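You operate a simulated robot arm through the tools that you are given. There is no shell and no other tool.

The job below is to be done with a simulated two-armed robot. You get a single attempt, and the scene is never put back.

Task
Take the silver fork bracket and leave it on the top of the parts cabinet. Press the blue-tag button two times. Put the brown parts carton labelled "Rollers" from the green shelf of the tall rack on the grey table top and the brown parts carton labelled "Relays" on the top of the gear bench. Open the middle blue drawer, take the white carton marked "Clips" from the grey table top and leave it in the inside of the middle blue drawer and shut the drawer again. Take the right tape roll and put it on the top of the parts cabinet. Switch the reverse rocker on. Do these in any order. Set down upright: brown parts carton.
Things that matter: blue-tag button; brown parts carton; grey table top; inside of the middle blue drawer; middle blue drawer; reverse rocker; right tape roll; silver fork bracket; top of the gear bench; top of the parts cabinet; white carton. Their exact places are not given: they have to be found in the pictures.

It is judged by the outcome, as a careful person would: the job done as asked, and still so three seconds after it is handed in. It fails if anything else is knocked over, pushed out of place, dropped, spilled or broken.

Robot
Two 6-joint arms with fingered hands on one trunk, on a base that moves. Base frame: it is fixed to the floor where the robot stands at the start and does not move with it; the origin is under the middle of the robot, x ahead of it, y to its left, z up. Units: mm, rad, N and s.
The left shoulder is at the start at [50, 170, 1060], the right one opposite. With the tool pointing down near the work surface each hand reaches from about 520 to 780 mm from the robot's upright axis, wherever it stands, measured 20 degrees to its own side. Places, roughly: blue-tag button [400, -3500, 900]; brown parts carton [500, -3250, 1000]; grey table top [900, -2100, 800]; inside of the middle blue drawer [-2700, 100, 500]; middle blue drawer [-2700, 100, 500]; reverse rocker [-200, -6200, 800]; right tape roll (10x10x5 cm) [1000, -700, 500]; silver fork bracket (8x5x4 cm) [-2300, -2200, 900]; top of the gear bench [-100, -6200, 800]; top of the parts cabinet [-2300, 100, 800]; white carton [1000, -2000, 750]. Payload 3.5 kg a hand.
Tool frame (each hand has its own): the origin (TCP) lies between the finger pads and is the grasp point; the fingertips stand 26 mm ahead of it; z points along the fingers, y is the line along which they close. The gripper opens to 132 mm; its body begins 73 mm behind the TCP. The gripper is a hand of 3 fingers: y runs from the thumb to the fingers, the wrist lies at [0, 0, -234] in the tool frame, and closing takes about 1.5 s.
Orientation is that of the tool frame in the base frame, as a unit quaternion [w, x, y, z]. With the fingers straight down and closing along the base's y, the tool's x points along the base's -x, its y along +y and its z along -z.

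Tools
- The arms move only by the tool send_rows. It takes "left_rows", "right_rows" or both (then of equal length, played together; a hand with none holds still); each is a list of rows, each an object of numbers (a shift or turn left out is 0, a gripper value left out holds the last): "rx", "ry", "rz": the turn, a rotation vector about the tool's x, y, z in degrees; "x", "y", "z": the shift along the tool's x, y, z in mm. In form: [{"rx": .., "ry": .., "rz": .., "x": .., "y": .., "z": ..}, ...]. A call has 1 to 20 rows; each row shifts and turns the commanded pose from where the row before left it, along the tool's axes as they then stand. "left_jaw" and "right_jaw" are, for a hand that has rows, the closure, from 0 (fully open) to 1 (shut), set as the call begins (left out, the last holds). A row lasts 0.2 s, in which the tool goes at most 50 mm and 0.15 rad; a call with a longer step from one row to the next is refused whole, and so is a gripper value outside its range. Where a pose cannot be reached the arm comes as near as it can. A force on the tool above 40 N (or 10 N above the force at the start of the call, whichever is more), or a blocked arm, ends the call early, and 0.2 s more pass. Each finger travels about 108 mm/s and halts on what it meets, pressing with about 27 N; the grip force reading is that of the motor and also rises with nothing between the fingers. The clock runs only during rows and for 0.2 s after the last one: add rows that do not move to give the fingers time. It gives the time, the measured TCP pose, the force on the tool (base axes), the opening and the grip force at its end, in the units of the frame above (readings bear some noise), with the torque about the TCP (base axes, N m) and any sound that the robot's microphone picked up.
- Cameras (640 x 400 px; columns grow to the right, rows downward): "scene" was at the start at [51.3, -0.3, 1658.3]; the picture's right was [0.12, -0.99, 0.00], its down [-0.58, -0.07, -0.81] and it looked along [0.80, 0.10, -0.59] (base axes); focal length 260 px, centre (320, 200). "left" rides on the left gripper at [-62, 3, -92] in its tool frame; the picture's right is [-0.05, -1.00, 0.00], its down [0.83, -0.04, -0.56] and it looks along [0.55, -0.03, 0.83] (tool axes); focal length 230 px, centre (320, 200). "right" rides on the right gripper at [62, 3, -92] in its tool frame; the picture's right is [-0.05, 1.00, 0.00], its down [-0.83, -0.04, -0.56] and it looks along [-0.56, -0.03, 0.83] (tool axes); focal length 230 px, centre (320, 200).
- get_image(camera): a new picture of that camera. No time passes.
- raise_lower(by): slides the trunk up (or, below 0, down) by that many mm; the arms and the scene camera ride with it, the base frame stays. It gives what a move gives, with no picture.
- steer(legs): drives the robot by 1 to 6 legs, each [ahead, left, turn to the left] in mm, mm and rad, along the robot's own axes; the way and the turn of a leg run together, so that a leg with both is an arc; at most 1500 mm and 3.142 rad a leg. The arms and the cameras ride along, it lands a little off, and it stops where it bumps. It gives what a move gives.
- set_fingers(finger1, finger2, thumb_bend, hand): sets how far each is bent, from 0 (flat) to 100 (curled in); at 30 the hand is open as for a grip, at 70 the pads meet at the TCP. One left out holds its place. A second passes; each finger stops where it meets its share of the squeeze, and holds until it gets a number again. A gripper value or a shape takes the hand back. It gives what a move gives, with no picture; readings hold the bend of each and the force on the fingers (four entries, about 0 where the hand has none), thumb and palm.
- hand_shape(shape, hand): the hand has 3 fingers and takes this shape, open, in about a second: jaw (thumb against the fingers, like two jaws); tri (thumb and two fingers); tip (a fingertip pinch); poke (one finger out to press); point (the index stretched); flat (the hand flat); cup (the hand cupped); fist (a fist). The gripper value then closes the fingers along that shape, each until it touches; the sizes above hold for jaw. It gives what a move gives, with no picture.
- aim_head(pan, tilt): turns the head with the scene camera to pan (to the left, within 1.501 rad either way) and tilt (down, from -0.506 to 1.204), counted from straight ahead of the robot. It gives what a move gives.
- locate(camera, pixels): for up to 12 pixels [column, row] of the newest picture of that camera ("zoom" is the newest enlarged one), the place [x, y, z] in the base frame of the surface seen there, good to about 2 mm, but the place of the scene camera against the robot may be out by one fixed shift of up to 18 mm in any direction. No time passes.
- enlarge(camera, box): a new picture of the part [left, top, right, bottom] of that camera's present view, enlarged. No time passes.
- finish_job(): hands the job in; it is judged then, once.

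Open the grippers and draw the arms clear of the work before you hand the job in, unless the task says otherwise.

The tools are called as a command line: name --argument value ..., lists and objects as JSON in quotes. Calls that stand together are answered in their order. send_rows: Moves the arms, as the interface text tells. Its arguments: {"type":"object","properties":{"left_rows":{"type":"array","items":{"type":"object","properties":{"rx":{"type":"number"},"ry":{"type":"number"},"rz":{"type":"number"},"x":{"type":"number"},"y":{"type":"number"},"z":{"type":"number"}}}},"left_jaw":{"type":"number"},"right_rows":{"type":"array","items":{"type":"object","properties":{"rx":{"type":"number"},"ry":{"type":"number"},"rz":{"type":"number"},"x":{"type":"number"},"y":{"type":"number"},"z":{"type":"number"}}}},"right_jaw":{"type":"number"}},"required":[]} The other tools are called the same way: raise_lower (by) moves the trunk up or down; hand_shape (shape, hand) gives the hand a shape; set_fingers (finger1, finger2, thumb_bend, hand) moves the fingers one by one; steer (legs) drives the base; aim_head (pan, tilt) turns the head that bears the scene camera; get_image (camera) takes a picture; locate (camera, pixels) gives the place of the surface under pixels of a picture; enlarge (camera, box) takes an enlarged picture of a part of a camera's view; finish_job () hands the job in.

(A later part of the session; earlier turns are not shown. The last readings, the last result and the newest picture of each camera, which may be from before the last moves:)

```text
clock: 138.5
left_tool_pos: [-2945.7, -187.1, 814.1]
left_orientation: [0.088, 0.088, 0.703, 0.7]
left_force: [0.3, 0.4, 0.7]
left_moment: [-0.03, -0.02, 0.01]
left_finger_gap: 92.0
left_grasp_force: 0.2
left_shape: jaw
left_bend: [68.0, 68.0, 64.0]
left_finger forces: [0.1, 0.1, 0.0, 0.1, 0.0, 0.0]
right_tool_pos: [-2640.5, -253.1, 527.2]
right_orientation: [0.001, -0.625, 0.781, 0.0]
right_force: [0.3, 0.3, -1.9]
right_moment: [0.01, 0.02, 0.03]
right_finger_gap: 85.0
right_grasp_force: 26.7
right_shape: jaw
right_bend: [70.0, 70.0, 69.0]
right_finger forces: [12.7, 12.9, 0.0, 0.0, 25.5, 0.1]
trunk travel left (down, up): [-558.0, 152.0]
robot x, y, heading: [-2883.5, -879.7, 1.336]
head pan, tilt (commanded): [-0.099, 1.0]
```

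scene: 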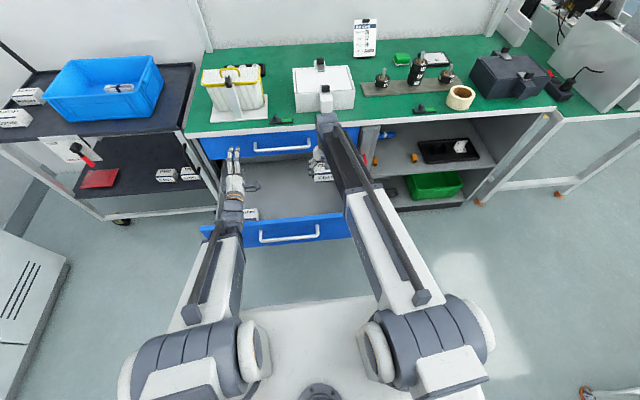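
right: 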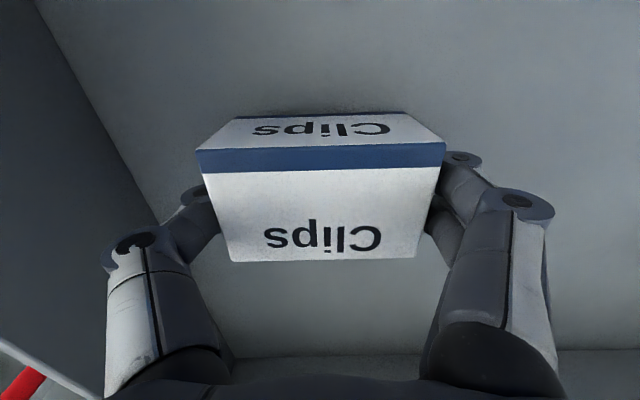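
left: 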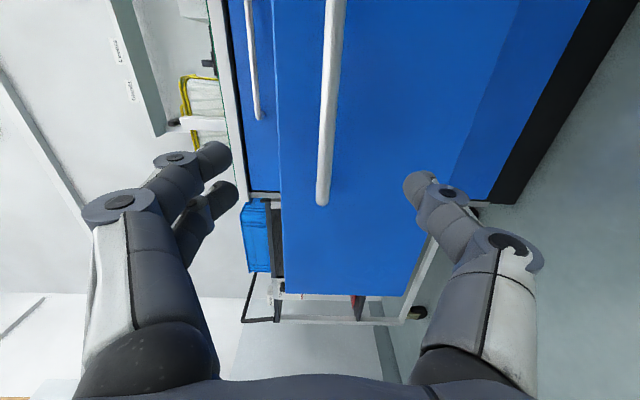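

Carton bottom should be ~2–3 mm above the floor; I lower 3 mm more and read the force.

raise_lower --by -3

```text
clock: 139.0
left_tool_pos: [-2945.7, -188.4, 811.5]
left_orientation: [0.088, 0.088, 0.703, 0.7]
left_force: [0.4, 0.7, -0.8]
left_moment: [0.02, -0.02, -0.01]
left_finger_gap: 92.1
left_grasp_force: 0.1
left_shape: jaw
left_bend: [68.0, 68.0, 64.0]
left_finger forces: [0.1, 0.0, 0.1, 0.1, 0.0, 0.1]
right_tool_pos: [-2640.9, -252.1, 526.0]
right_orientation: [0.001, -0.625, 0.781, 0.001]
right_force: [-0.1, 0.2, -1.7]
right_moment: [0.01, 0.04, -0.03]
right_finger_gap: 85.3
right_grasp_force: 26.8
right_shape: jaw
right_bend: [70.0, 70.0, 69.0]
right_finger forces: [12.7, 12.9, 0.1, 0.0, 25.5, 0.0]
trunk travel left (down, up): [-555.0, 155.0]
robot x, y, heading: [-2882.3, -884.2, 1.341]
head pan, tilt (commanded): [-0.099, 1.0]
```

raise_lower --by -2

```text
clock: 139.5
left_tool_pos: [-2946.3, -188.1, 808.9]
left_orientation: [0.088, 0.088, 0.703, 0.7]
left_force: [0.4, -0.1, -0.7]
left_moment: [0.01, 0.0, 0.01]
left_finger_gap: 91.7
left_grasp_force: 0.0
left_shape: jaw
left_bend: [68.0, 68.0, 64.0]
left_finger forces: [0.1, 0.0, 0.1, 0.0, 0.0, 0.1]
right_tool_pos: [-2640.2, -253.2, 523.7]
right_orientation: [0.0, -0.625, 0.781, 0.001]
right_force: [0.0, -1.0, 3.6]
right_moment: [-0.01, 0.19, 0.01]
right_finger_gap: 85.3
right_grasp_force: 27.3
right_shape: jaw
right_bend: [70.0, 70.0, 69.0]
right_finger forces: [12.7, 12.8, 0.0, 0.1, 25.8, 0.1]
trunk travel left (down, up): [-553.0, 157.0]
robot x, y, heading: [-2884.3, -882.2, 1.336]
head pan, tilt (commanded): [-0.099, 1.0]
```

Contact with the floor (force changed to +3.6 N). I release the carton.

send_rows --right_rows '[{}, {}, {}, {}, {}]' --right_jaw 0.05

get_image --camera "right"

```text
clock: 140.7
left_tool_pos: [-2945.2, -186.9, 809.0]
left_orientation: [0.088, 0.088, 0.704, 0.7]
left_force: [-0.3, -0.9, 0.2]
left_moment: [0.0, -0.01, 0.01]
left_finger_gap: 92.1
left_grasp_force: 0.1
left_shape: jaw
left_bend: [68.0, 68.0, 64.0]
left_finger forces: [0.1, 0.0, 0.0, 0.1, 0.0, 0.0]
right_tool_pos: [-2639.4, -252.6, 523.6]
right_orientation: [0.001, -0.625, 0.781, 0.001]
right_force: [-0.7, 1.2, -0.4]
right_moment: [0.02, -0.01, 0.01]
right_finger_gap: 125.0
right_grasp_force: 0.2
right_shape: jaw
right_bend: [40.0, 40.0, 37.0]
right_finger forces: [0.0, 0.1, 0.1, 0.0, 0.1, 0.1]
trunk travel left (down, up): [-553.0, 157.0]
robot x, y, heading: [-2881.2, -885.7, 1.337]
head pan, tilt (commanded): [-0.099, 1.0]
```

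```text
taken
```

right: 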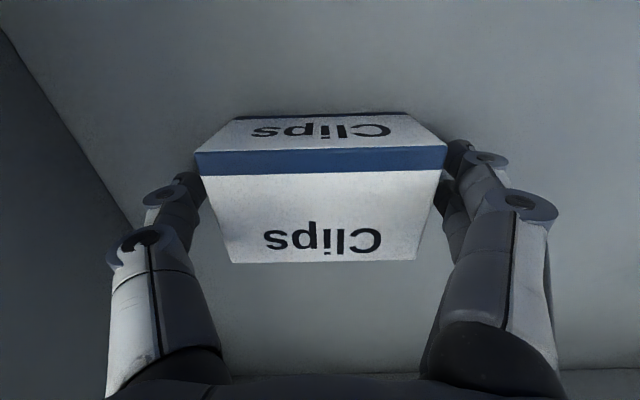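

Released. I lift the right hand straight up out of the drawer.

send_rows --right_rows '[{"z": -30}, {"z": -45}, {"z": -45}, {"z": -45}, {"z": -45}, {"z": -45}, {"z": -45}, {"z": -45}, {"z": -45}, {"z": -45}, {}]'

get_image --camera "right"

get_image --camera "scene"

```text
clock: 143.1
left_tool_pos: [-2946.0, -188.3, 809.4]
left_orientation: [0.088, 0.089, 0.704, 0.7]
left_force: [-0.9, -0.1, 0.1]
left_moment: [-0.01, -0.01, -0.01]
left_finger_gap: 92.0
left_grasp_force: 0.1
left_shape: jaw
left_bend: [68.0, 68.0, 64.0]
left_finger forces: [0.0, 0.1, 0.0, 0.1, 0.0, 0.0]
right_tool_pos: [-2640.6, -254.5, 960.5]
right_orientation: [0.001, -0.625, 0.781, 0.0]
right_force: [-0.3, -0.5, 0.7]
right_moment: [-0.02, -0.02, -0.01]
right_finger_gap: 125.3
right_grasp_force: 0.1
right_shape: jaw
right_bend: [40.0, 40.0, 37.0]
right_finger forces: [0.1, 0.0, 0.0, 0.1, 0.1, 0.0]
trunk travel left (down, up): [-553.0, 157.0]
robot x, y, heading: [-2886.8, -882.8, 1.337]
head pan, tilt (commanded): [-0.099, 1.0]
```

```text
taken
```

right: 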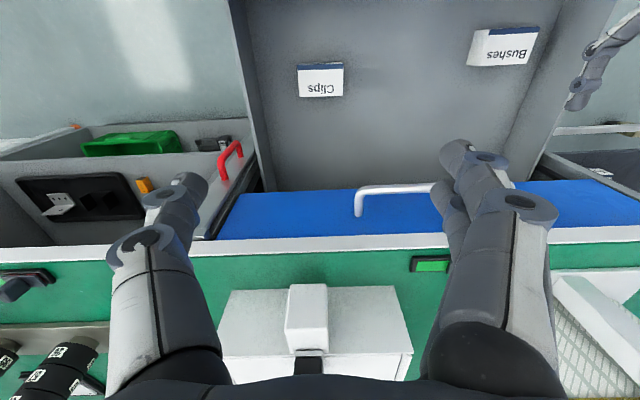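

```text
taken
```

scene: 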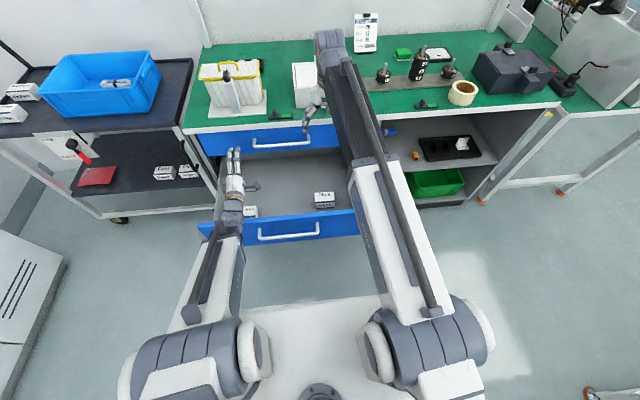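

"Clips" stands in the drawer next to "Bushes". Now I back off 330 mm, shift right 130 mm, lower the trunk, and close the left fingers to push the drawer shut below its handle.

steer --legs '[[-330, 0, 0], [0, -130, 0.008]]'

raise_lower --by -237

send_rows --left_rows '[{}, {}, {}, {}, {}, {}, {}]' --left_jaw 1.0

get_image --camera "left"

get_image --camera "scene"

```text
clock: 146.2
left_tool_pos: [-2899.6, -538.1, 808.1]
left_orientation: [0.085, 0.085, 0.704, 0.7]
left_force: [-0.2, -0.5, -0.3]
left_moment: [0.05, -0.02, -0.01]
left_finger_gap: 92.2
left_grasp_force: 0.1
left_shape: jaw
left_bend: [68.0, 68.0, 64.0]
left_finger forces: [0.1, 0.1, 0.1, 0.0, 0.1, 0.0]
right_tool_pos: [-2594.1, -599.2, 958.7]
right_orientation: [0.001, -0.628, 0.778, 0.001]
right_force: [0.9, -0.4, -0.7]
right_moment: [-0.02, 0.04, 0.0]
right_finger_gap: 125.6
right_grasp_force: 0.1
right_shape: jaw
right_bend: [40.0, 40.0, 37.0]
right_finger forces: [0.1, 0.1, 0.0, 0.0, 0.0, 0.0]
trunk travel left (down, up): [-553.0, 157.0]
robot x, y, heading: [-2826.8, -1229.2, 1.349]
head pan, tilt (commanded): [-0.099, 1.0]
```

```text
clock: 148.7
left_tool_pos: [-2899.9, -538.9, 571.6]
left_orientation: [0.085, 0.085, 0.704, 0.7]
left_force: [-1.0, -0.3, -0.9]
left_moment: [0.02, -0.01, -0.01]
left_finger_gap: 91.7
left_grasp_force: 0.0
left_shape: jaw
left_bend: [68.0, 68.0, 64.0]
left_finger forces: [0.0, 0.1, 0.0, 0.0, 0.1, 0.0]
right_tool_pos: [-2593.1, -599.8, 722.5]
right_orientation: [0.0, -0.628, 0.778, 0.002]
right_force: [0.5, -0.3, 0.2]
right_moment: [0.0, 0.01, -0.01]
right_finger_gap: 125.4
right_grasp_force: 0.1
right_shape: jaw
right_bend: [40.0, 40.0, 37.0]
right_finger forces: [0.1, 0.0, 0.0, 0.0, 0.0, 0.0]
trunk travel left (down, up): [-316.0, 394.0]
robot x, y, heading: [-2835.8, -1230.0, 1.351]
head pan, tilt (commanded): [-0.099, 1.0]
```

```text
clock: 150.2
left_tool_pos: [-2898.8, -539.1, 572.3]
left_orientation: [0.086, 0.085, 0.703, 0.701]
left_force: [-0.4, -1.0, 0.4]
left_moment: [0.03, 0.0, -0.01]
left_finger_gap: 0.2
left_grasp_force: 27.4
left_shape: jaw
left_bend: [65.0, 65.0, 67.0]
left_finger forces: [0.0, 0.0, 0.1, 0.0, 0.1, 0.1]
right_tool_pos: [-2593.9, -599.4, 722.0]
right_orientation: [0.001, -0.628, 0.778, 0.0]
right_force: [0.2, -0.1, 0.2]
right_moment: [0.04, 0.02, 0.0]
right_finger_gap: 125.2
right_grasp_force: 0.1
right_shape: jaw
right_bend: [40.0, 40.0, 37.0]
right_finger forces: [0.0, 0.1, 0.1, 0.0, 0.0, 0.0]
trunk travel left (down, up): [-316.0, 394.0]
robot x, y, heading: [-2830.1, -1231.0, 1.351]
head pan, tilt (commanded): [-0.099, 1.0]
```

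```text
taken
```

left: 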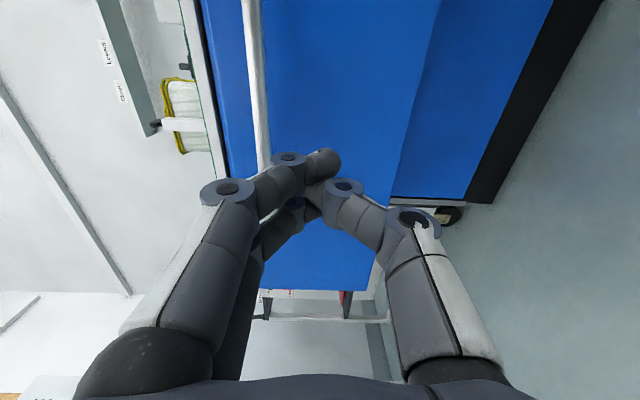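

```text
taken
```

scene: 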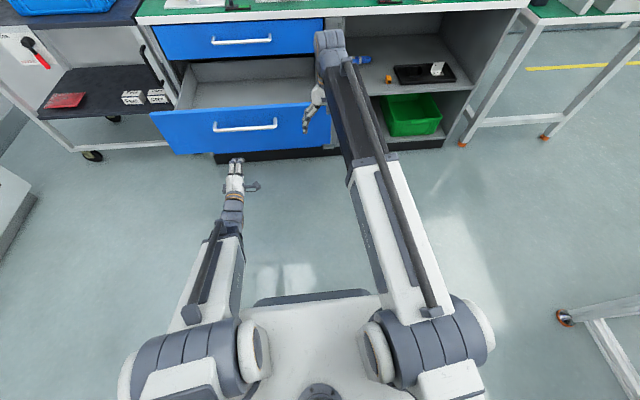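

Fingers closed. To avoid the handles while pushing, I shift left 145 mm (pushing left of the handle) and approach to just in front of the drawer.

steer --legs '[[0, 145, 0], [125, 0, 0]]'

get_image --camera "left"

get_image --camera "scene"

```text
clock: 152.5
left_tool_pos: [-3014.1, -380.4, 571.8]
left_orientation: [0.085, 0.086, 0.705, 0.699]
left_force: [1.3, 1.0, -0.4]
left_moment: [0.03, 0.0, 0.01]
left_finger_gap: 0.0
left_grasp_force: 27.3
left_shape: jaw
left_bend: [65.0, 65.0, 67.0]
left_finger forces: [0.0, 0.0, 0.0, 0.1, 0.0, 0.0]
right_tool_pos: [-2708.0, -442.7, 722.5]
right_orientation: [0.0, -0.628, 0.778, 0.0]
right_force: [0.1, -0.3, -0.3]
right_moment: [0.01, -0.01, -0.01]
right_finger_gap: 125.2
right_grasp_force: 0.1
right_shape: jaw
right_bend: [40.0, 40.0, 37.0]
right_finger forces: [0.2, 0.0, 0.1, 0.0, 0.0, 0.1]
trunk travel left (down, up): [-316.0, 394.0]
robot x, y, heading: [-2944.9, -1072.0, 1.338]
head pan, tilt (commanded): [-0.099, 1.0]
```

```text
taken
```

left: 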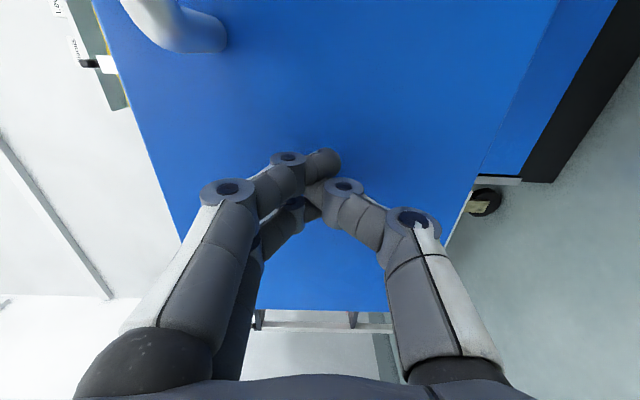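

```text
taken
```

scene: 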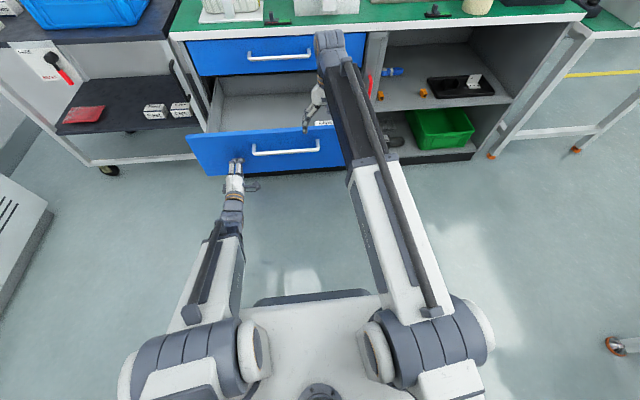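

Left fingertips are ~27 mm from the drawer front; the right hand hovers above the drawer edge, so I raise it first and then push with the left arm.

send_rows --right_rows '[{"z": -45}, {"z": -45}, {"z": -45}, {"z": -45}, {}]'

send_rows --left_rows '[{"z": 15, "x": 0.3}, {"z": 15, "x": 0.3}, {"z": 20, "x": 0.4}, {"z": 25, "x": 0.5}, {"z": 25, "x": 0.5}, {"z": 25, "x": 0.5}, {"z": 25, "x": 0.5}, {"z": 25, "x": 0.5}, {"z": 25, "x": 0.5}, {}]'

get_image --camera "left"

get_image --camera "scene"

```text
clock: 153.7
left_tool_pos: [-3015.6, -380.6, 572.5]
left_orientation: [0.085, 0.086, 0.704, 0.7]
left_force: [-0.3, -0.6, 0.4]
left_moment: [0.01, -0.02, 0.02]
left_finger_gap: 0.0
left_grasp_force: 27.8
left_shape: jaw
left_bend: [65.0, 65.0, 67.0]
left_finger forces: [0.0, 0.0, 0.0, 0.0, 0.0, 0.0]
right_tool_pos: [-2708.4, -439.8, 897.7]
right_orientation: [0.004, -0.628, 0.778, 0.003]
right_force: [0.0, -0.9, -0.8]
right_moment: [-0.04, 0.01, -0.01]
right_finger_gap: 125.4
right_grasp_force: 0.1
right_shape: jaw
right_bend: [40.0, 40.0, 37.0]
right_finger forces: [0.0, 0.1, 0.1, 0.1, 0.0, 0.0]
right hand out of reach, approached as far as the arm can: row 4
trunk travel left (down, up): [-316.0, 394.0]
robot x, y, heading: [-2945.8, -1074.8, 1.344]
head pan, tilt (commanded): [-0.099, 1.0]
```

```text
clock: 155.9
left_tool_pos: [-2972.2, -185.6, 570.1]
left_orientation: [0.086, 0.086, 0.704, 0.7]
left_force: [-0.3, -0.3, -0.5]
left_moment: [-0.03, -0.02, 0.01]
left_finger_gap: 0.0
left_grasp_force: 27.2
left_shape: jaw
left_bend: [65.0, 65.0, 67.0]
left_finger forces: [0.1, 0.0, 0.1, 0.0, 0.0, 0.0]
right_tool_pos: [-2708.3, -440.4, 898.1]
right_orientation: [0.004, -0.628, 0.778, 0.004]
right_force: [0.3, -0.4, -0.3]
right_moment: [0.01, 0.0, -0.01]
right_finger_gap: 125.3
right_grasp_force: 0.1
right_shape: jaw
right_bend: [40.0, 40.0, 37.0]
right_finger forces: [0.0, 0.0, 0.1, 0.0, 0.0, 0.0]
trunk travel left (down, up): [-316.0, 394.0]
robot x, y, heading: [-2946.4, -1075.6, 1.347]
head pan, tilt (commanded): [-0.099, 1.0]
```

```text
taken
```

left: 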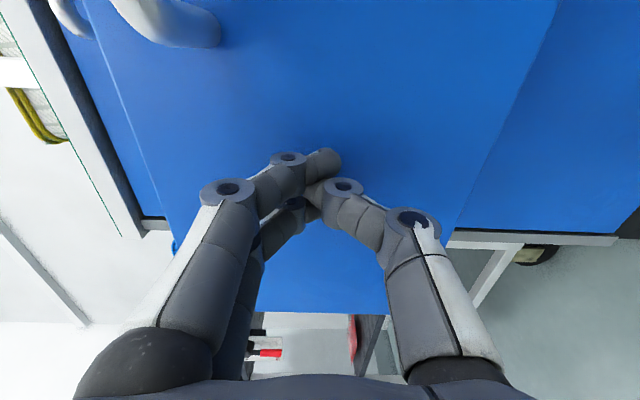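

```text
taken
```

scene: 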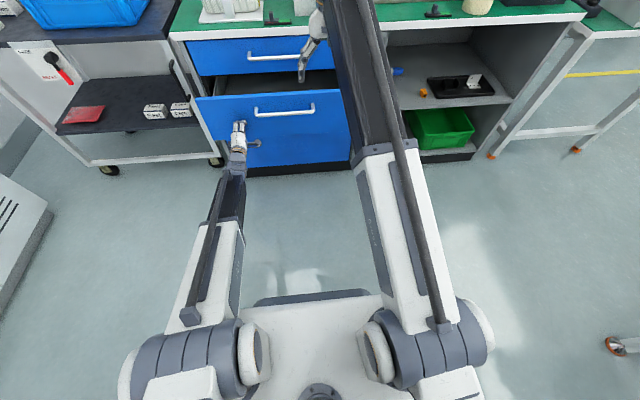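

The drawer moves in with little force. I continue with the base 85 mm, then finish with the arm.

steer --legs '[[85, 0, 0]]'

send_rows --left_rows '[{"z": 15, "x": 0.3}, {"z": 15, "x": 0.3}, {"z": 8}, {"z": 5}, {"z": 5}, {"z": 5}, {"z": 5}, {}]'

get_image --camera "left"

get_image --camera "scene"

```text
clock: 157.0
left_tool_pos: [-2952.3, -101.4, 570.1]
left_orientation: [0.086, 0.086, 0.703, 0.701]
left_force: [-0.3, -1.0, 1.5]
left_moment: [0.0, -0.02, 0.03]
left_finger_gap: 0.1
left_grasp_force: 27.1
left_shape: jaw
left_bend: [66.0, 67.0, 67.0]
left_finger forces: [0.1, 0.0, 0.0, 0.0, 0.0, 0.0]
right_tool_pos: [-2688.9, -356.6, 897.9]
right_orientation: [0.004, -0.628, 0.778, 0.003]
right_force: [0.0, -0.8, -0.4]
right_moment: [0.0, -0.01, 0.0]
right_finger_gap: 125.4
right_grasp_force: 0.1
right_shape: jaw
right_bend: [40.0, 40.0, 37.0]
right_finger forces: [0.1, 0.0, 0.0, 0.0, 0.0, 0.1]
trunk travel left (down, up): [-316.0, 394.0]
robot x, y, heading: [-2927.2, -986.0, 1.345]
head pan, tilt (commanded): [-0.099, 1.0]
```

```text
clock: 158.8
left_tool_pos: [-2938.3, -45.2, 568.7]
left_orientation: [0.086, 0.086, 0.704, 0.7]
left_force: [0.3, -0.8, 0.1]
left_moment: [0.02, 0.01, 0.01]
left_finger_gap: 0.0
left_grasp_force: 27.1
left_shape: jaw
left_bend: [66.0, 67.0, 67.0]
left_finger forces: [0.0, 0.0, 0.0, 0.1, 0.0, 0.1]
right_tool_pos: [-2689.0, -356.0, 897.6]
right_orientation: [0.004, -0.628, 0.778, 0.004]
right_force: [-0.7, -0.9, 0.5]
right_moment: [-0.02, -0.02, 0.0]
right_finger_gap: 125.4
right_grasp_force: 0.1
right_shape: jaw
right_bend: [40.0, 40.0, 37.0]
right_finger forces: [0.0, 0.0, 0.1, 0.0, 0.0, 0.0]
trunk travel left (down, up): [-316.0, 394.0]
robot x, y, heading: [-2929.2, -990.3, 1.349]
head pan, tilt (commanded): [-0.099, 1.0]
```

```text
taken
```

left: 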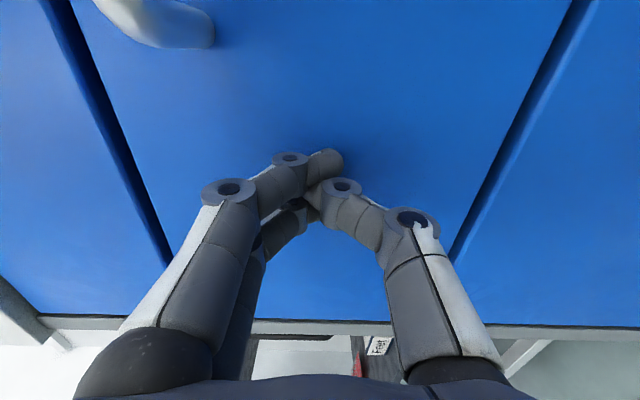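

```text
taken
```

scene: 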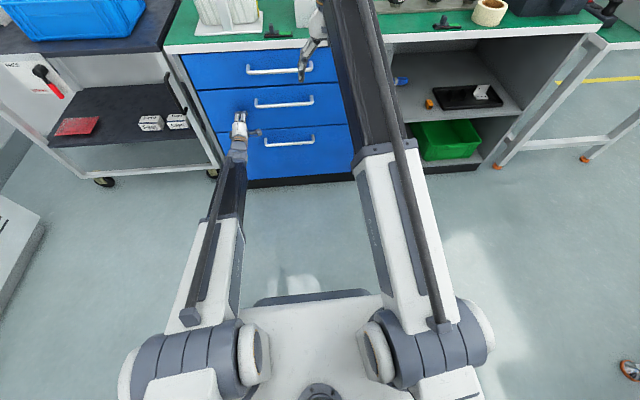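

Nearly closed; no resistance yet. I push on in small steps until the stop is felt.

send_rows --left_rows '[{"z": 4}, {"z": 4}, {"z": 4}, {"z": 4}, {}]'

get_image --camera "left"

```text
clock: 159.3
left_tool_pos: [-2939.0, -42.4, 568.5]
left_orientation: [0.085, 0.086, 0.705, 0.698]
left_force: [-2.6, -11.2, 1.2]
left_moment: [0.06, 0.0, 0.12]
left_finger_gap: 0.1
left_grasp_force: 27.3
left_shape: jaw
left_bend: [68.0, 69.0, 73.0]
left_finger forces: [0.1, 0.0, 0.1, 0.1, 0.1, 0.0]
right_tool_pos: [-2689.0, -356.1, 898.5]
right_orientation: [0.004, -0.628, 0.779, 0.004]
right_force: [-0.5, 0.3, 0.1]
right_moment: [0.0, -0.01, -0.03]
right_finger_gap: 125.2
right_grasp_force: 0.1
right_shape: jaw
right_bend: [40.0, 40.0, 37.0]
right_finger forces: [0.0, 0.0, 0.0, 0.0, 0.0, 0.0]
trunk travel left (down, up): [-316.0, 394.0]
robot x, y, heading: [-2927.2, -988.0, 1.341]
head pan, tilt (commanded): [-0.099, 1.0]
stopped in row 2 (left hand): the force on the tool passed its limit at 42 N (the readings are from after the stop); the commanded pose is now the measured one
```

```text
taken
```

left: 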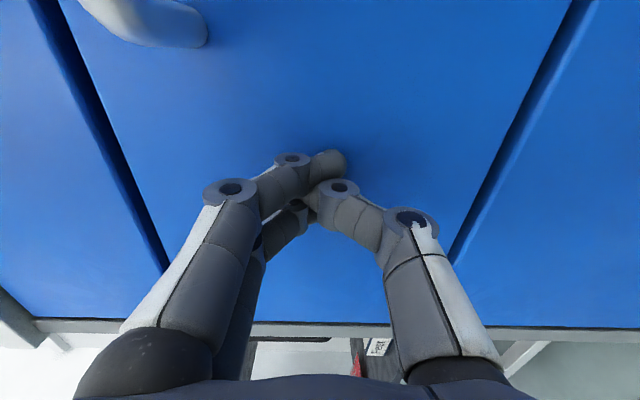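

The stop was reached (42 N). I retreat the left hand and check that the drawer is flush with the others.

send_rows --left_rows '[{"z": -35}, {"z": -35}, {"z": -35}, {"z": -35}, {}]'

get_image --camera "left"

get_image --camera "scene"

locate --camera "scene" --pixels '[[215, 105], [320, 100], [215, 70], [335, 60], [250, 150], [340, 135], [285, 103]]'

```text
clock: 160.6
left_tool_pos: [-2972.2, -178.1, 568.9]
left_orientation: [0.085, 0.086, 0.706, 0.698]
left_force: [0.6, -0.6, -0.7]
left_moment: [0.0, -0.02, 0.01]
left_finger_gap: 0.0
left_grasp_force: 27.3
left_shape: jaw
left_bend: [67.0, 67.0, 73.0]
left_finger forces: [0.0, 0.1, 0.0, 0.0, 0.1, 0.1]
right_tool_pos: [-2689.6, -357.8, 898.2]
right_orientation: [0.003, -0.628, 0.778, 0.003]
right_force: [-0.8, -0.9, -0.7]
right_moment: [-0.03, -0.01, 0.01]
right_finger_gap: 125.2
right_grasp_force: 0.1
right_shape: jaw
right_bend: [40.0, 40.0, 37.0]
right_finger forces: [0.1, 0.0, 0.0, 0.0, 0.1, 0.0]
trunk travel left (down, up): [-316.0, 394.0]
robot x, y, heading: [-2931.6, -992.5, 1.347]
head pan, tilt (commanded): [-0.099, 1.0]
```

```text
taken
```

left: 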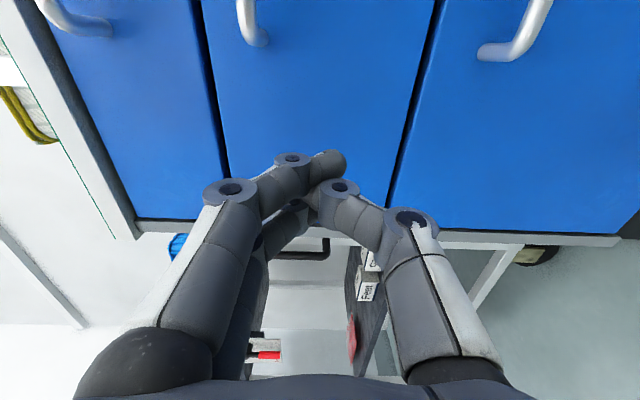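

```text
taken
```

scene: 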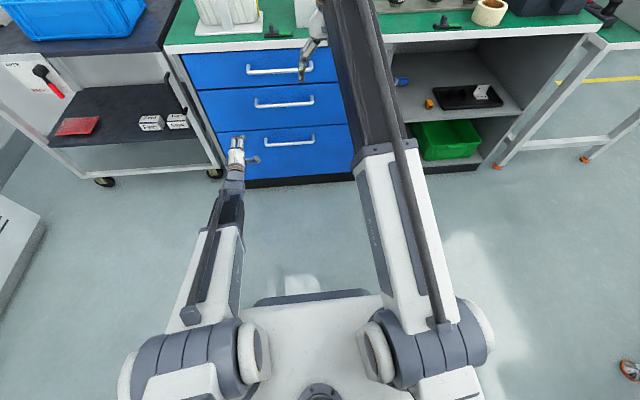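

```text
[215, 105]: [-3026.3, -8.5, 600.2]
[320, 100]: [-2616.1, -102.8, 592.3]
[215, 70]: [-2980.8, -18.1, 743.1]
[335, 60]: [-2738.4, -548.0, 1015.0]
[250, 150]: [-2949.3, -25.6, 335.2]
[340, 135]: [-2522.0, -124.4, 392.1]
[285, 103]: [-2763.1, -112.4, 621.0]
```

The drawer faces are flush (closed). Next is the fork bracket near [-2300,-2200]. I raise the trunk, open/raise hands clear, and look left and right for obstacles before turning.

steer --legs '[[-120, 0, 0]]'

raise_lower --by 359

aim_head --pan 1.4 --tilt 0.6

get_image --camera "scene"

aim_head --pan -1.4 --tilt 0.6

get_image --camera "scene"

```text
clock: 161.8
left_tool_pos: [-3000.4, -296.1, 568.0]
left_orientation: [0.085, 0.085, 0.706, 0.697]
left_force: [0.6, -0.5, -0.6]
left_moment: [0.02, -0.04, 0.01]
left_finger_gap: 0.2
left_grasp_force: 27.2
left_shape: jaw
left_bend: [67.0, 67.0, 73.0]
left_finger forces: [0.0, 0.0, 0.1, 0.0, 0.1, 0.0]
right_tool_pos: [-2716.3, -474.5, 898.8]
right_orientation: [0.005, -0.628, 0.778, 0.003]
right_force: [0.0, 0.0, 0.2]
right_moment: [-0.03, 0.01, 0.0]
right_finger_gap: 125.2
right_grasp_force: 0.2
right_shape: jaw
right_bend: [40.0, 40.0, 37.0]
right_finger forces: [0.1, 0.0, 0.0, 0.0, 0.0, 0.0]
trunk travel left (down, up): [-316.0, 394.0]
robot x, y, heading: [-2952.1, -1106.7, 1.351]
head pan, tilt (commanded): [-0.099, 1.0]
```

```text
clock: 165.3
left_tool_pos: [-3000.9, -296.7, 927.2]
left_orientation: [0.085, 0.085, 0.706, 0.698]
left_force: [0.3, -0.4, -1.4]
left_moment: [0.01, 0.03, 0.01]
left_finger_gap: 0.0
left_grasp_force: 26.7
left_shape: jaw
left_bend: [67.0, 67.0, 73.0]
left_finger forces: [0.1, 0.0, 0.1, 0.1, 0.1, 0.0]
right_tool_pos: [-2717.0, -473.9, 1256.7]
right_orientation: [0.004, -0.629, 0.778, 0.003]
right_force: [0.2, -0.7, 0.2]
right_moment: [0.01, -0.02, -0.03]
right_finger_gap: 125.2
right_grasp_force: 0.1
right_shape: jaw
right_bend: [40.0, 40.0, 37.0]
right_finger forces: [0.0, 0.1, 0.0, 0.1, 0.1, 0.0]
trunk travel left (down, up): [-675.0, 35.0]
robot x, y, heading: [-2957.5, -1108.7, 1.352]
head pan, tilt (commanded): [-0.099, 1.0]
```

```text
clock: 166.9
left_tool_pos: [-3000.7, -296.4, 928.1]
left_orientation: [0.084, 0.086, 0.706, 0.698]
left_force: [-0.1, -0.3, -0.6]
left_moment: [-0.02, -0.02, -0.03]
left_finger_gap: 0.0
left_grasp_force: 26.7
left_shape: jaw
left_bend: [67.0, 67.0, 73.0]
left_finger forces: [0.1, 0.0, 0.0, 0.0, 0.0, 0.0]
right_tool_pos: [-2716.3, -473.2, 1256.1]
right_orientation: [0.003, -0.628, 0.778, 0.003]
right_force: [0.3, 0.1, 0.8]
right_moment: [0.04, 0.02, 0.0]
right_finger_gap: 125.3
right_grasp_force: 0.0
right_shape: jaw
right_bend: [40.0, 40.0, 37.0]
right_finger forces: [0.1, 0.0, 0.0, 0.0, 0.1, 0.0]
trunk travel left (down, up): [-675.0, 35.0]
robot x, y, heading: [-2955.3, -1106.8, 1.345]
head pan, tilt (commanded): [1.4, 0.6]
```

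```text
taken
```

scene: 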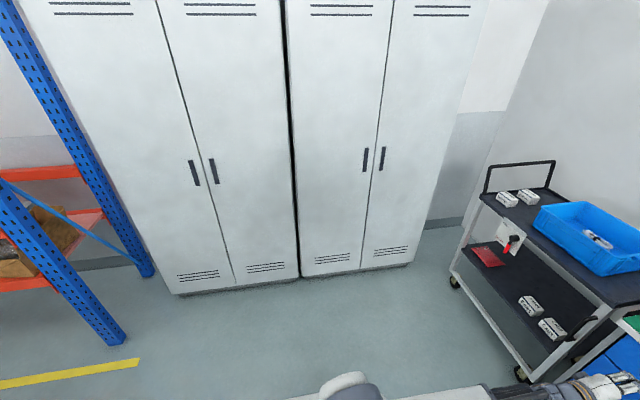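

```text
clock: 169.3
left_tool_pos: [-2999.6, -296.0, 927.0]
left_orientation: [0.084, 0.085, 0.706, 0.698]
left_force: [-1.0, -0.3, -0.1]
left_moment: [-0.02, 0.01, 0.03]
left_finger_gap: 0.1
left_grasp_force: 26.8
left_shape: jaw
left_bend: [67.0, 67.0, 73.0]
left_finger forces: [0.1, 0.1, 0.1, 0.1, 0.0, 0.1]
right_tool_pos: [-2716.3, -474.0, 1257.1]
right_orientation: [0.004, -0.628, 0.778, 0.004]
right_force: [0.7, -0.1, 0.6]
right_moment: [0.02, -0.04, 0.0]
right_finger_gap: 125.5
right_grasp_force: 0.1
right_shape: jaw
right_bend: [40.0, 40.0, 37.0]
right_finger forces: [0.1, 0.0, 0.0, 0.0, 0.0, 0.0]
trunk travel left (down, up): [-675.0, 35.0]
robot x, y, heading: [-2954.9, -1109.0, 1.352]
head pan, tilt (commanded): [-1.4, 0.6]
```

```text
taken
```

scene: 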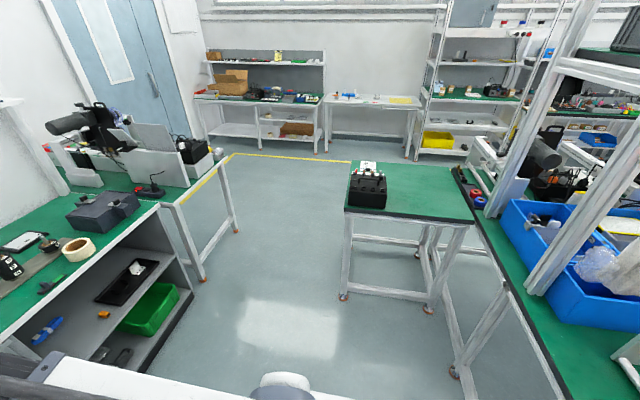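

I check the long bench's edge position at right before turning.

locate --camera "scene" --pixels '[[500, 260], [570, 390], [520, 290], [475, 215], [455, 372], [530, 300], [575, 310], [540, 215], [345, 297], [430, 310], [620, 370], [600, 340]]'

```text
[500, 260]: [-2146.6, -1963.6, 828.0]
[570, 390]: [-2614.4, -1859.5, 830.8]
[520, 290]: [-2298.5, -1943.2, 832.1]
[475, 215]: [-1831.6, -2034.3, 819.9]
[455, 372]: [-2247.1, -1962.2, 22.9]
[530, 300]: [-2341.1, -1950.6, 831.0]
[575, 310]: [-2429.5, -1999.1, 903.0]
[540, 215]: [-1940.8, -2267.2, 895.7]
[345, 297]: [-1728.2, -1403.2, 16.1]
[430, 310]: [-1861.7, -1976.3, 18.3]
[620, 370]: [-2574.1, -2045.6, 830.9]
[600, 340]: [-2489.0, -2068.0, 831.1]
```

Bench front edge runs along y≈-1860…-2030, z≈844. I raise the left hand higher for clearance, shift right, then turn to face that bench.

send_rows --left_rows '[{"y": 43}, {"y": 43}, {"y": 43}, {"y": 43}, {}]'

steer --legs '[[60, -300, 0], [0, 0, -2.9]]'

aim_head --pan 0.0 --tilt 0.6

get_image --camera "scene"

```text
clock: 170.6
left_tool_pos: [-2998.5, -293.6, 1099.7]
left_orientation: [0.085, 0.086, 0.705, 0.699]
left_force: [0.2, 0.1, 0.2]
left_moment: [0.03, 0.0, -0.02]
left_finger_gap: 0.0
left_grasp_force: 26.6
left_shape: jaw
left_bend: [67.0, 67.0, 73.0]
left_finger forces: [0.0, 0.0, 0.0, 0.0, 0.0, 0.0]
right_tool_pos: [-2716.3, -473.5, 1257.1]
right_orientation: [0.003, -0.629, 0.778, 0.004]
right_force: [0.0, 0.2, -0.3]
right_moment: [-0.02, -0.01, 0.0]
right_finger_gap: 125.2
right_grasp_force: 0.0
right_shape: jaw
right_bend: [40.0, 40.0, 37.0]
right_finger forces: [0.1, 0.0, 0.0, 0.0, 0.0, 0.1]
trunk travel left (down, up): [-675.0, 35.0]
robot x, y, heading: [-2957.0, -1107.8, 1.351]
head pan, tilt (commanded): [-1.4, 0.6]
```

```text
clock: 179.4
left_tool_pos: [-2386.8, -1887.7, 1098.7]
left_orientation: [0.704, 0.711, 0.008, 0.009]
left_force: [0.5, 0.6, 0.1]
left_moment: [0.02, 0.02, 0.01]
left_finger_gap: 0.0
left_grasp_force: 26.5
left_shape: jaw
left_bend: [67.0, 67.0, 73.0]
left_finger forces: [0.0, 0.0, 0.1, 0.1, 0.1, 0.0]
right_tool_pos: [-2706.8, -1788.7, 1257.1]
right_orientation: [0.004, 0.687, 0.727, -0.005]
right_force: [1.0, -0.2, 0.1]
right_moment: [0.02, -0.02, 0.04]
right_finger_gap: 125.2
right_grasp_force: 0.1
right_shape: jaw
right_bend: [40.0, 40.0, 37.0]
right_finger forces: [0.0, 0.0, 0.0, 0.0, 0.0, 0.0]
trunk travel left (down, up): [-675.0, 35.0]
robot x, y, heading: [-2645.7, -1112.9, -1.524]
head pan, tilt (commanded): [-1.4, 0.6]
```

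```text
clock: 180.9
left_tool_pos: [-2387.5, -1888.1, 1097.6]
left_orientation: [0.703, 0.711, 0.008, 0.009]
left_force: [-0.5, 0.2, -0.3]
left_moment: [0.0, 0.0, -0.01]
left_finger_gap: 0.0
left_grasp_force: 26.5
left_shape: jaw
left_bend: [67.0, 67.0, 73.0]
left_finger forces: [0.0, 0.0, 0.1, 0.1, 0.0, 0.0]
right_tool_pos: [-2707.3, -1788.5, 1256.4]
right_orientation: [0.004, 0.687, 0.726, -0.004]
right_force: [-0.3, -0.2, 0.1]
right_moment: [0.03, 0.0, -0.01]
right_finger_gap: 125.2
right_grasp_force: 0.2
right_shape: jaw
right_bend: [40.0, 40.0, 37.0]
right_finger forces: [0.0, 0.0, 0.0, 0.1, 0.0, 0.0]
trunk travel left (down, up): [-675.0, 35.0]
robot x, y, heading: [-2646.3, -1113.9, -1.522]
head pan, tilt (commanded): [0.0, 0.6]
```

```text
taken
```

scene: 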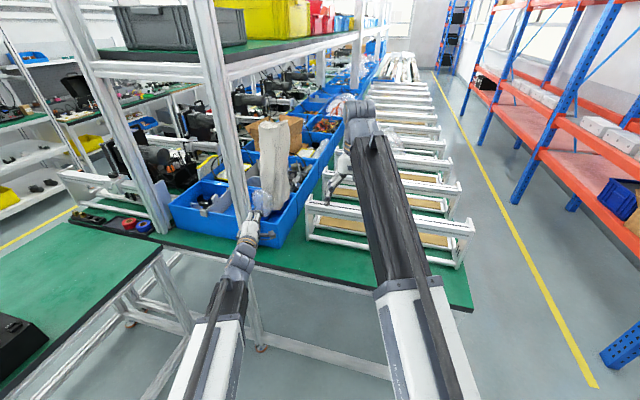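

The blue bins on the bench are in view. I zoom in on the left bin to find the fork bracket.

enlarge --camera "scene" --box '[60, 140, 340, 280]'

locate --camera "scene" --pixels '[[205, 203], [195, 220], [260, 190], [140, 215], [110, 190], [300, 240], [120, 225], [225, 215], [215, 245]]'

```text
2.29 times, centred on (200, 210) of scene
```

zoom: 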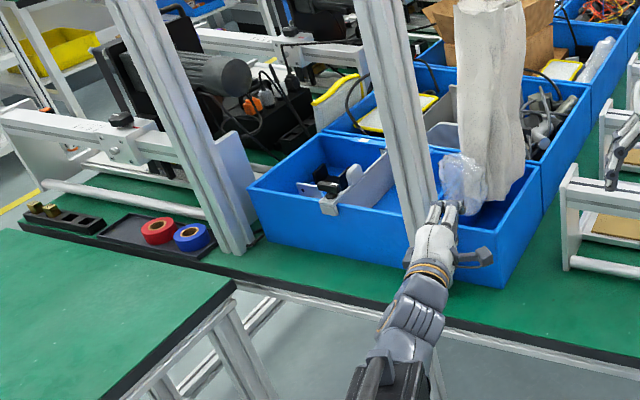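

```text
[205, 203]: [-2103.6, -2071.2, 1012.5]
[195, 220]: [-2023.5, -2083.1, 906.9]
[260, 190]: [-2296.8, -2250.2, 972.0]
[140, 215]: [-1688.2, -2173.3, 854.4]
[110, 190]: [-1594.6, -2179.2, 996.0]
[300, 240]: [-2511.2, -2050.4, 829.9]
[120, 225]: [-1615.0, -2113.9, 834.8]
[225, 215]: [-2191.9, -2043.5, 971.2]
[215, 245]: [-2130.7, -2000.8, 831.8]
```

I turn to square up with the bench (heading ≈-1.79) and look from a better angle, checking the overhead shelf height.

locate --camera "scene" --pixels '[[230, 75], [150, 65], [330, 40], [215, 30], [225, 110], [300, 60], [345, 60]]'

steer --legs '[[0, 0, -0.27]]'

aim_head --pan 0.35 --tilt 0.7

get_image --camera "scene"

```text
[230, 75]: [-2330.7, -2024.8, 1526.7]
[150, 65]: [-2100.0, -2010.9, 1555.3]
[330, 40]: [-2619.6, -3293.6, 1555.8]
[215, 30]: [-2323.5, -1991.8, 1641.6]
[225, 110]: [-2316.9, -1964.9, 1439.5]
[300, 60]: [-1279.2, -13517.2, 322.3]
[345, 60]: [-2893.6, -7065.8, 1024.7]
```

```text
clock: 182.2
left_tool_pos: [-2602.9, -1928.4, 1098.8]
left_orientation: [0.698, 0.705, -0.086, -0.086]
left_force: [0.8, -0.2, -0.5]
left_moment: [-0.02, 0.04, 0.0]
left_finger_gap: 0.0
left_grasp_force: 26.8
left_shape: jaw
left_bend: [67.0, 67.0, 73.0]
left_finger forces: [0.1, 0.0, 0.0, 0.1, 0.0, 0.1]
right_tool_pos: [-2884.9, -1748.4, 1256.4]
right_orientation: [0.002, 0.779, 0.627, -0.004]
right_force: [-0.6, -0.2, -0.4]
right_moment: [0.03, -0.03, -0.01]
right_finger_gap: 124.9
right_grasp_force: 0.1
right_shape: jaw
right_bend: [40.0, 40.0, 37.0]
right_finger forces: [0.0, 0.1, 0.1, 0.1, 0.0, 0.1]
trunk travel left (down, up): [-675.0, 35.0]
robot x, y, heading: [-2643.6, -1115.2, -1.798]
head pan, tilt (commanded): [0.0, 0.6]
```

```text
clock: 183.0
left_tool_pos: [-2602.3, -1928.7, 1097.8]
left_orientation: [0.698, 0.705, -0.086, -0.085]
left_force: [-0.2, -0.1, -0.3]
left_moment: [0.0, -0.02, -0.01]
left_finger_gap: 0.1
left_grasp_force: 26.6
left_shape: jaw
left_bend: [67.0, 67.0, 73.0]
left_finger forces: [0.1, 0.0, 0.0, 0.1, 0.1, 0.0]
right_tool_pos: [-2884.5, -1747.5, 1256.3]
right_orientation: [0.003, 0.779, 0.627, -0.004]
right_force: [0.2, -0.4, -0.8]
right_moment: [-0.03, -0.01, -0.01]
right_finger_gap: 125.4
right_grasp_force: 0.1
right_shape: jaw
right_bend: [40.0, 40.0, 37.0]
right_finger forces: [0.0, 0.1, 0.0, 0.0, 0.0, 0.1]
trunk travel left (down, up): [-675.0, 35.0]
robot x, y, heading: [-2647.1, -1116.6, -1.797]
head pan, tilt (commanded): [0.351, 0.7]
```

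```text
taken
```

scene: 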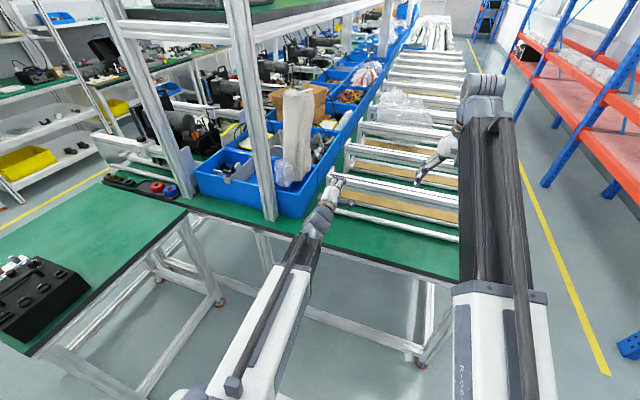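

I zoom in on the blue bins from here.

enlarge --camera "scene" --box '[180, 70, 380, 230]'

locate --camera "zoom" --pixels '[[320, 240], [310, 280], [370, 210], [410, 215], [390, 240], [170, 230], [420, 200], [250, 280], [300, 350], [450, 290], [130, 240], [440, 180]]'

```text
2.50 times, centred on (280, 150) of scene
```

zoom: 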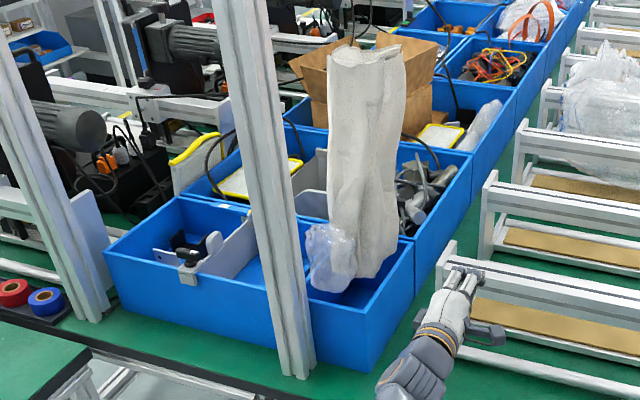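

```text
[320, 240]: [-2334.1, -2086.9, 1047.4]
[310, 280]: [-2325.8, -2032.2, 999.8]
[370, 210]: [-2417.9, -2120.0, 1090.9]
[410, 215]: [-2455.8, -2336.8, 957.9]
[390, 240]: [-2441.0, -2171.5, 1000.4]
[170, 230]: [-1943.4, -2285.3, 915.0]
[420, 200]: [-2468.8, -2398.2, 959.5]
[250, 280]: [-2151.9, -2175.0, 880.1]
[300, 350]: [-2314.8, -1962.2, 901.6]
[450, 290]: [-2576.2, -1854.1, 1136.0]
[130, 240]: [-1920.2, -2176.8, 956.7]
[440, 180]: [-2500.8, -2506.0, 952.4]
```

I zoom in more on the bin's left compartment and the black/silver item.

enlarge --camera "scene" --box '[205, 125, 325, 200]'

locate --camera "zoom" --pixels '[[155, 185], [180, 190], [170, 210], [200, 165], [150, 165], [240, 170], [320, 190], [420, 240]]'

```text
5.33 times, centred on (265, 162) of scene
```

zoom: 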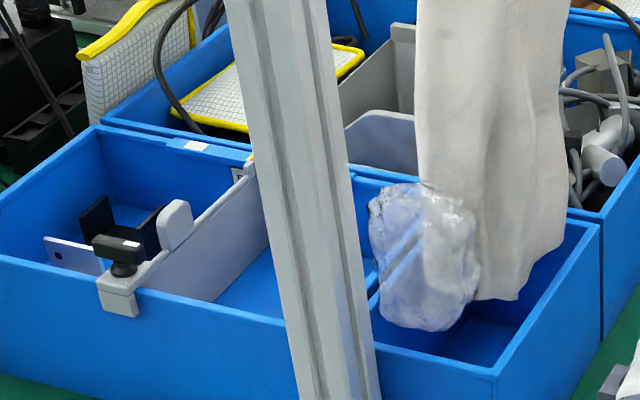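

```text
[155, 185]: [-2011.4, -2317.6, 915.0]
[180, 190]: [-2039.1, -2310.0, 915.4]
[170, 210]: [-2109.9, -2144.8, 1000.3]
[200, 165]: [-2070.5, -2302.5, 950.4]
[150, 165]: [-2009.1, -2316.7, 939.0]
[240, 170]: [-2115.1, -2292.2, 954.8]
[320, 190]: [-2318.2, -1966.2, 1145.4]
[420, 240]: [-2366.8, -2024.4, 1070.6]
```

The left compartment holds a black fork and perhaps a silver plate. I shift left (toward +x) and back a bit to view the bin from the front, keeping the left hand short of the posts.

steer --legs '[[-140, 0, 0], [0, 345, 0]]'

aim_head --pan 0.0 --tilt 0.6

get_image --camera "scene"

get_image --camera "left"

```text
clock: 186.2
left_tool_pos: [-2237.9, -1868.5, 1097.9]
left_orientation: [0.698, 0.706, -0.085, -0.085]
left_force: [0.2, -0.4, -0.3]
left_moment: [0.0, 0.03, -0.02]
left_finger_gap: 0.2
left_grasp_force: 27.1
left_shape: jaw
left_bend: [67.0, 67.0, 73.0]
left_finger forces: [0.0, 0.1, 0.0, 0.0, 0.0, 0.0]
right_tool_pos: [-2519.8, -1690.0, 1257.5]
right_orientation: [0.003, 0.777, 0.63, -0.004]
right_force: [0.6, -0.2, 0.0]
right_moment: [0.0, 0.01, 0.01]
right_finger_gap: 125.3
right_grasp_force: 0.0
right_shape: jaw
right_bend: [40.0, 40.0, 37.0]
right_finger forces: [0.1, 0.0, 0.1, 0.0, 0.1, 0.1]
trunk travel left (down, up): [-675.0, 35.0]
robot x, y, heading: [-2286.1, -1053.7, -1.793]
head pan, tilt (commanded): [0.351, 0.7]
```

```text
clock: 187.0
left_tool_pos: [-2239.4, -1869.1, 1098.1]
left_orientation: [0.699, 0.705, -0.084, -0.084]
left_force: [-0.5, 0.2, -0.2]
left_moment: [0.02, -0.02, 0.01]
left_finger_gap: 0.0
left_grasp_force: 26.9
left_shape: jaw
left_bend: [67.0, 67.0, 73.0]
left_finger forces: [0.1, 0.0, 0.0, 0.0, 0.0, 0.1]
right_tool_pos: [-2522.3, -1689.6, 1256.1]
right_orientation: [0.003, 0.777, 0.629, -0.005]
right_force: [0.0, -0.4, 0.4]
right_moment: [-0.02, -0.01, -0.02]
right_finger_gap: 125.2
right_grasp_force: 0.0
right_shape: jaw
right_bend: [40.0, 40.0, 37.0]
right_finger forces: [0.1, 0.1, 0.0, 0.0, 0.1, 0.1]
trunk travel left (down, up): [-675.0, 35.0]
robot x, y, heading: [-2283.6, -1053.3, -1.792]
head pan, tilt (commanded): [0.0, 0.6]
```

```text
taken
```

scene: 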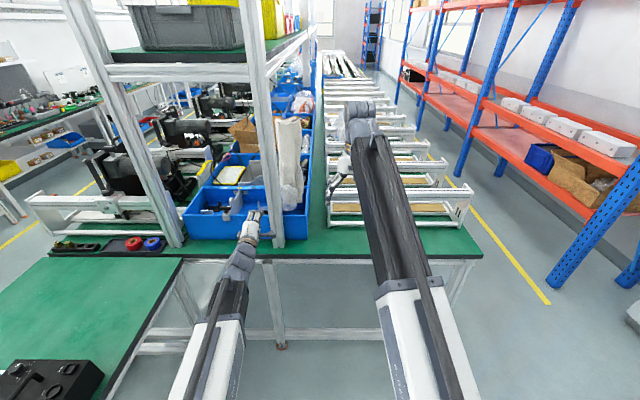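

```text
taken
```

left: 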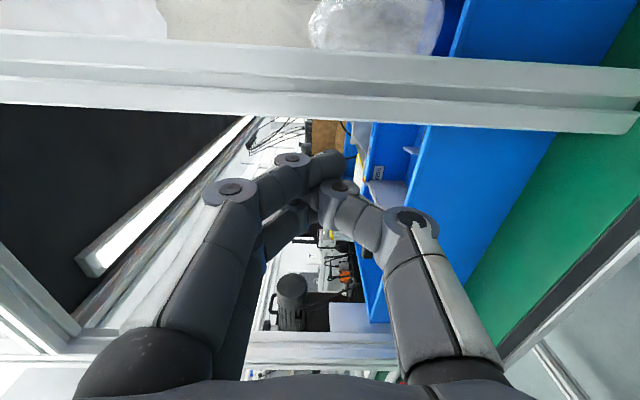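

I zoom into the bin from this angle.

enlarge --camera "scene" --box '[170, 130, 330, 250]'

```text
3.33 times, centred on (250, 190) of scene
```

zoom: 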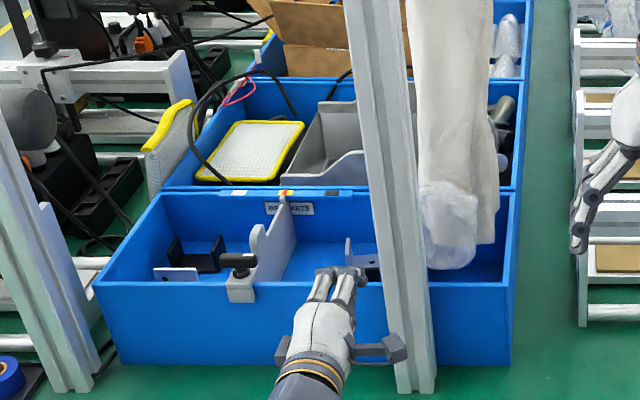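

The bin is labelled "BRACKETS": black fork and silver plate in the left compartment, and something silver/black in the middle compartment at zoom (355,258), partly hidden by my hand. I move the left hand right/up to see.

send_rows --left_rows '[{"y": 45}, {"y": 45}, {"y": 45}, {"y": 45}, {}]'

enlarge --camera "scene" --box '[170, 130, 330, 250]'

```text
clock: 188.2
left_tool_pos: [-2240.6, -1871.0, 1281.0]
left_orientation: [0.698, 0.706, -0.085, -0.083]
left_force: [0.0, 0.0, 0.0]
left_moment: [-0.03, -0.01, 0.0]
left_finger_gap: 0.0
left_grasp_force: 27.4
left_shape: jaw
left_bend: [67.0, 67.0, 73.0]
left_finger forces: [0.1, 0.1, 0.0, 0.0, 0.1, 0.0]
right_tool_pos: [-2521.2, -1690.5, 1258.3]
right_orientation: [0.004, 0.777, 0.629, -0.004]
right_force: [-0.6, 0.4, -0.2]
right_moment: [0.01, -0.03, -0.04]
right_finger_gap: 125.5
right_grasp_force: 0.1
right_shape: jaw
right_bend: [40.0, 40.0, 37.0]
right_finger forces: [0.0, 0.1, 0.0, 0.0, 0.1, 0.0]
trunk travel left (down, up): [-675.0, 35.0]
robot x, y, heading: [-2284.7, -1052.8, -1.793]
head pan, tilt (commanded): [0.0, 0.6]
```

```text
3.33 times, centred on (250, 190) of scene
```

zoom: 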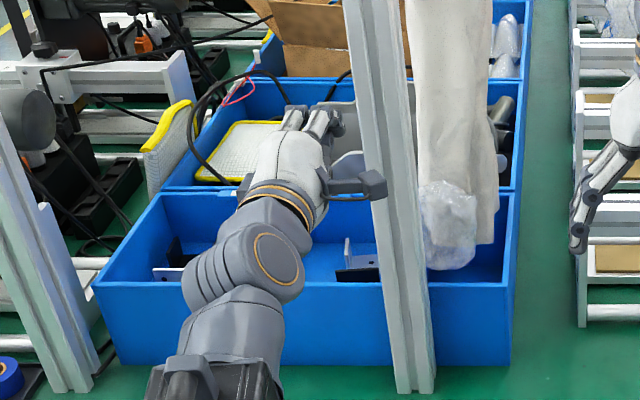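

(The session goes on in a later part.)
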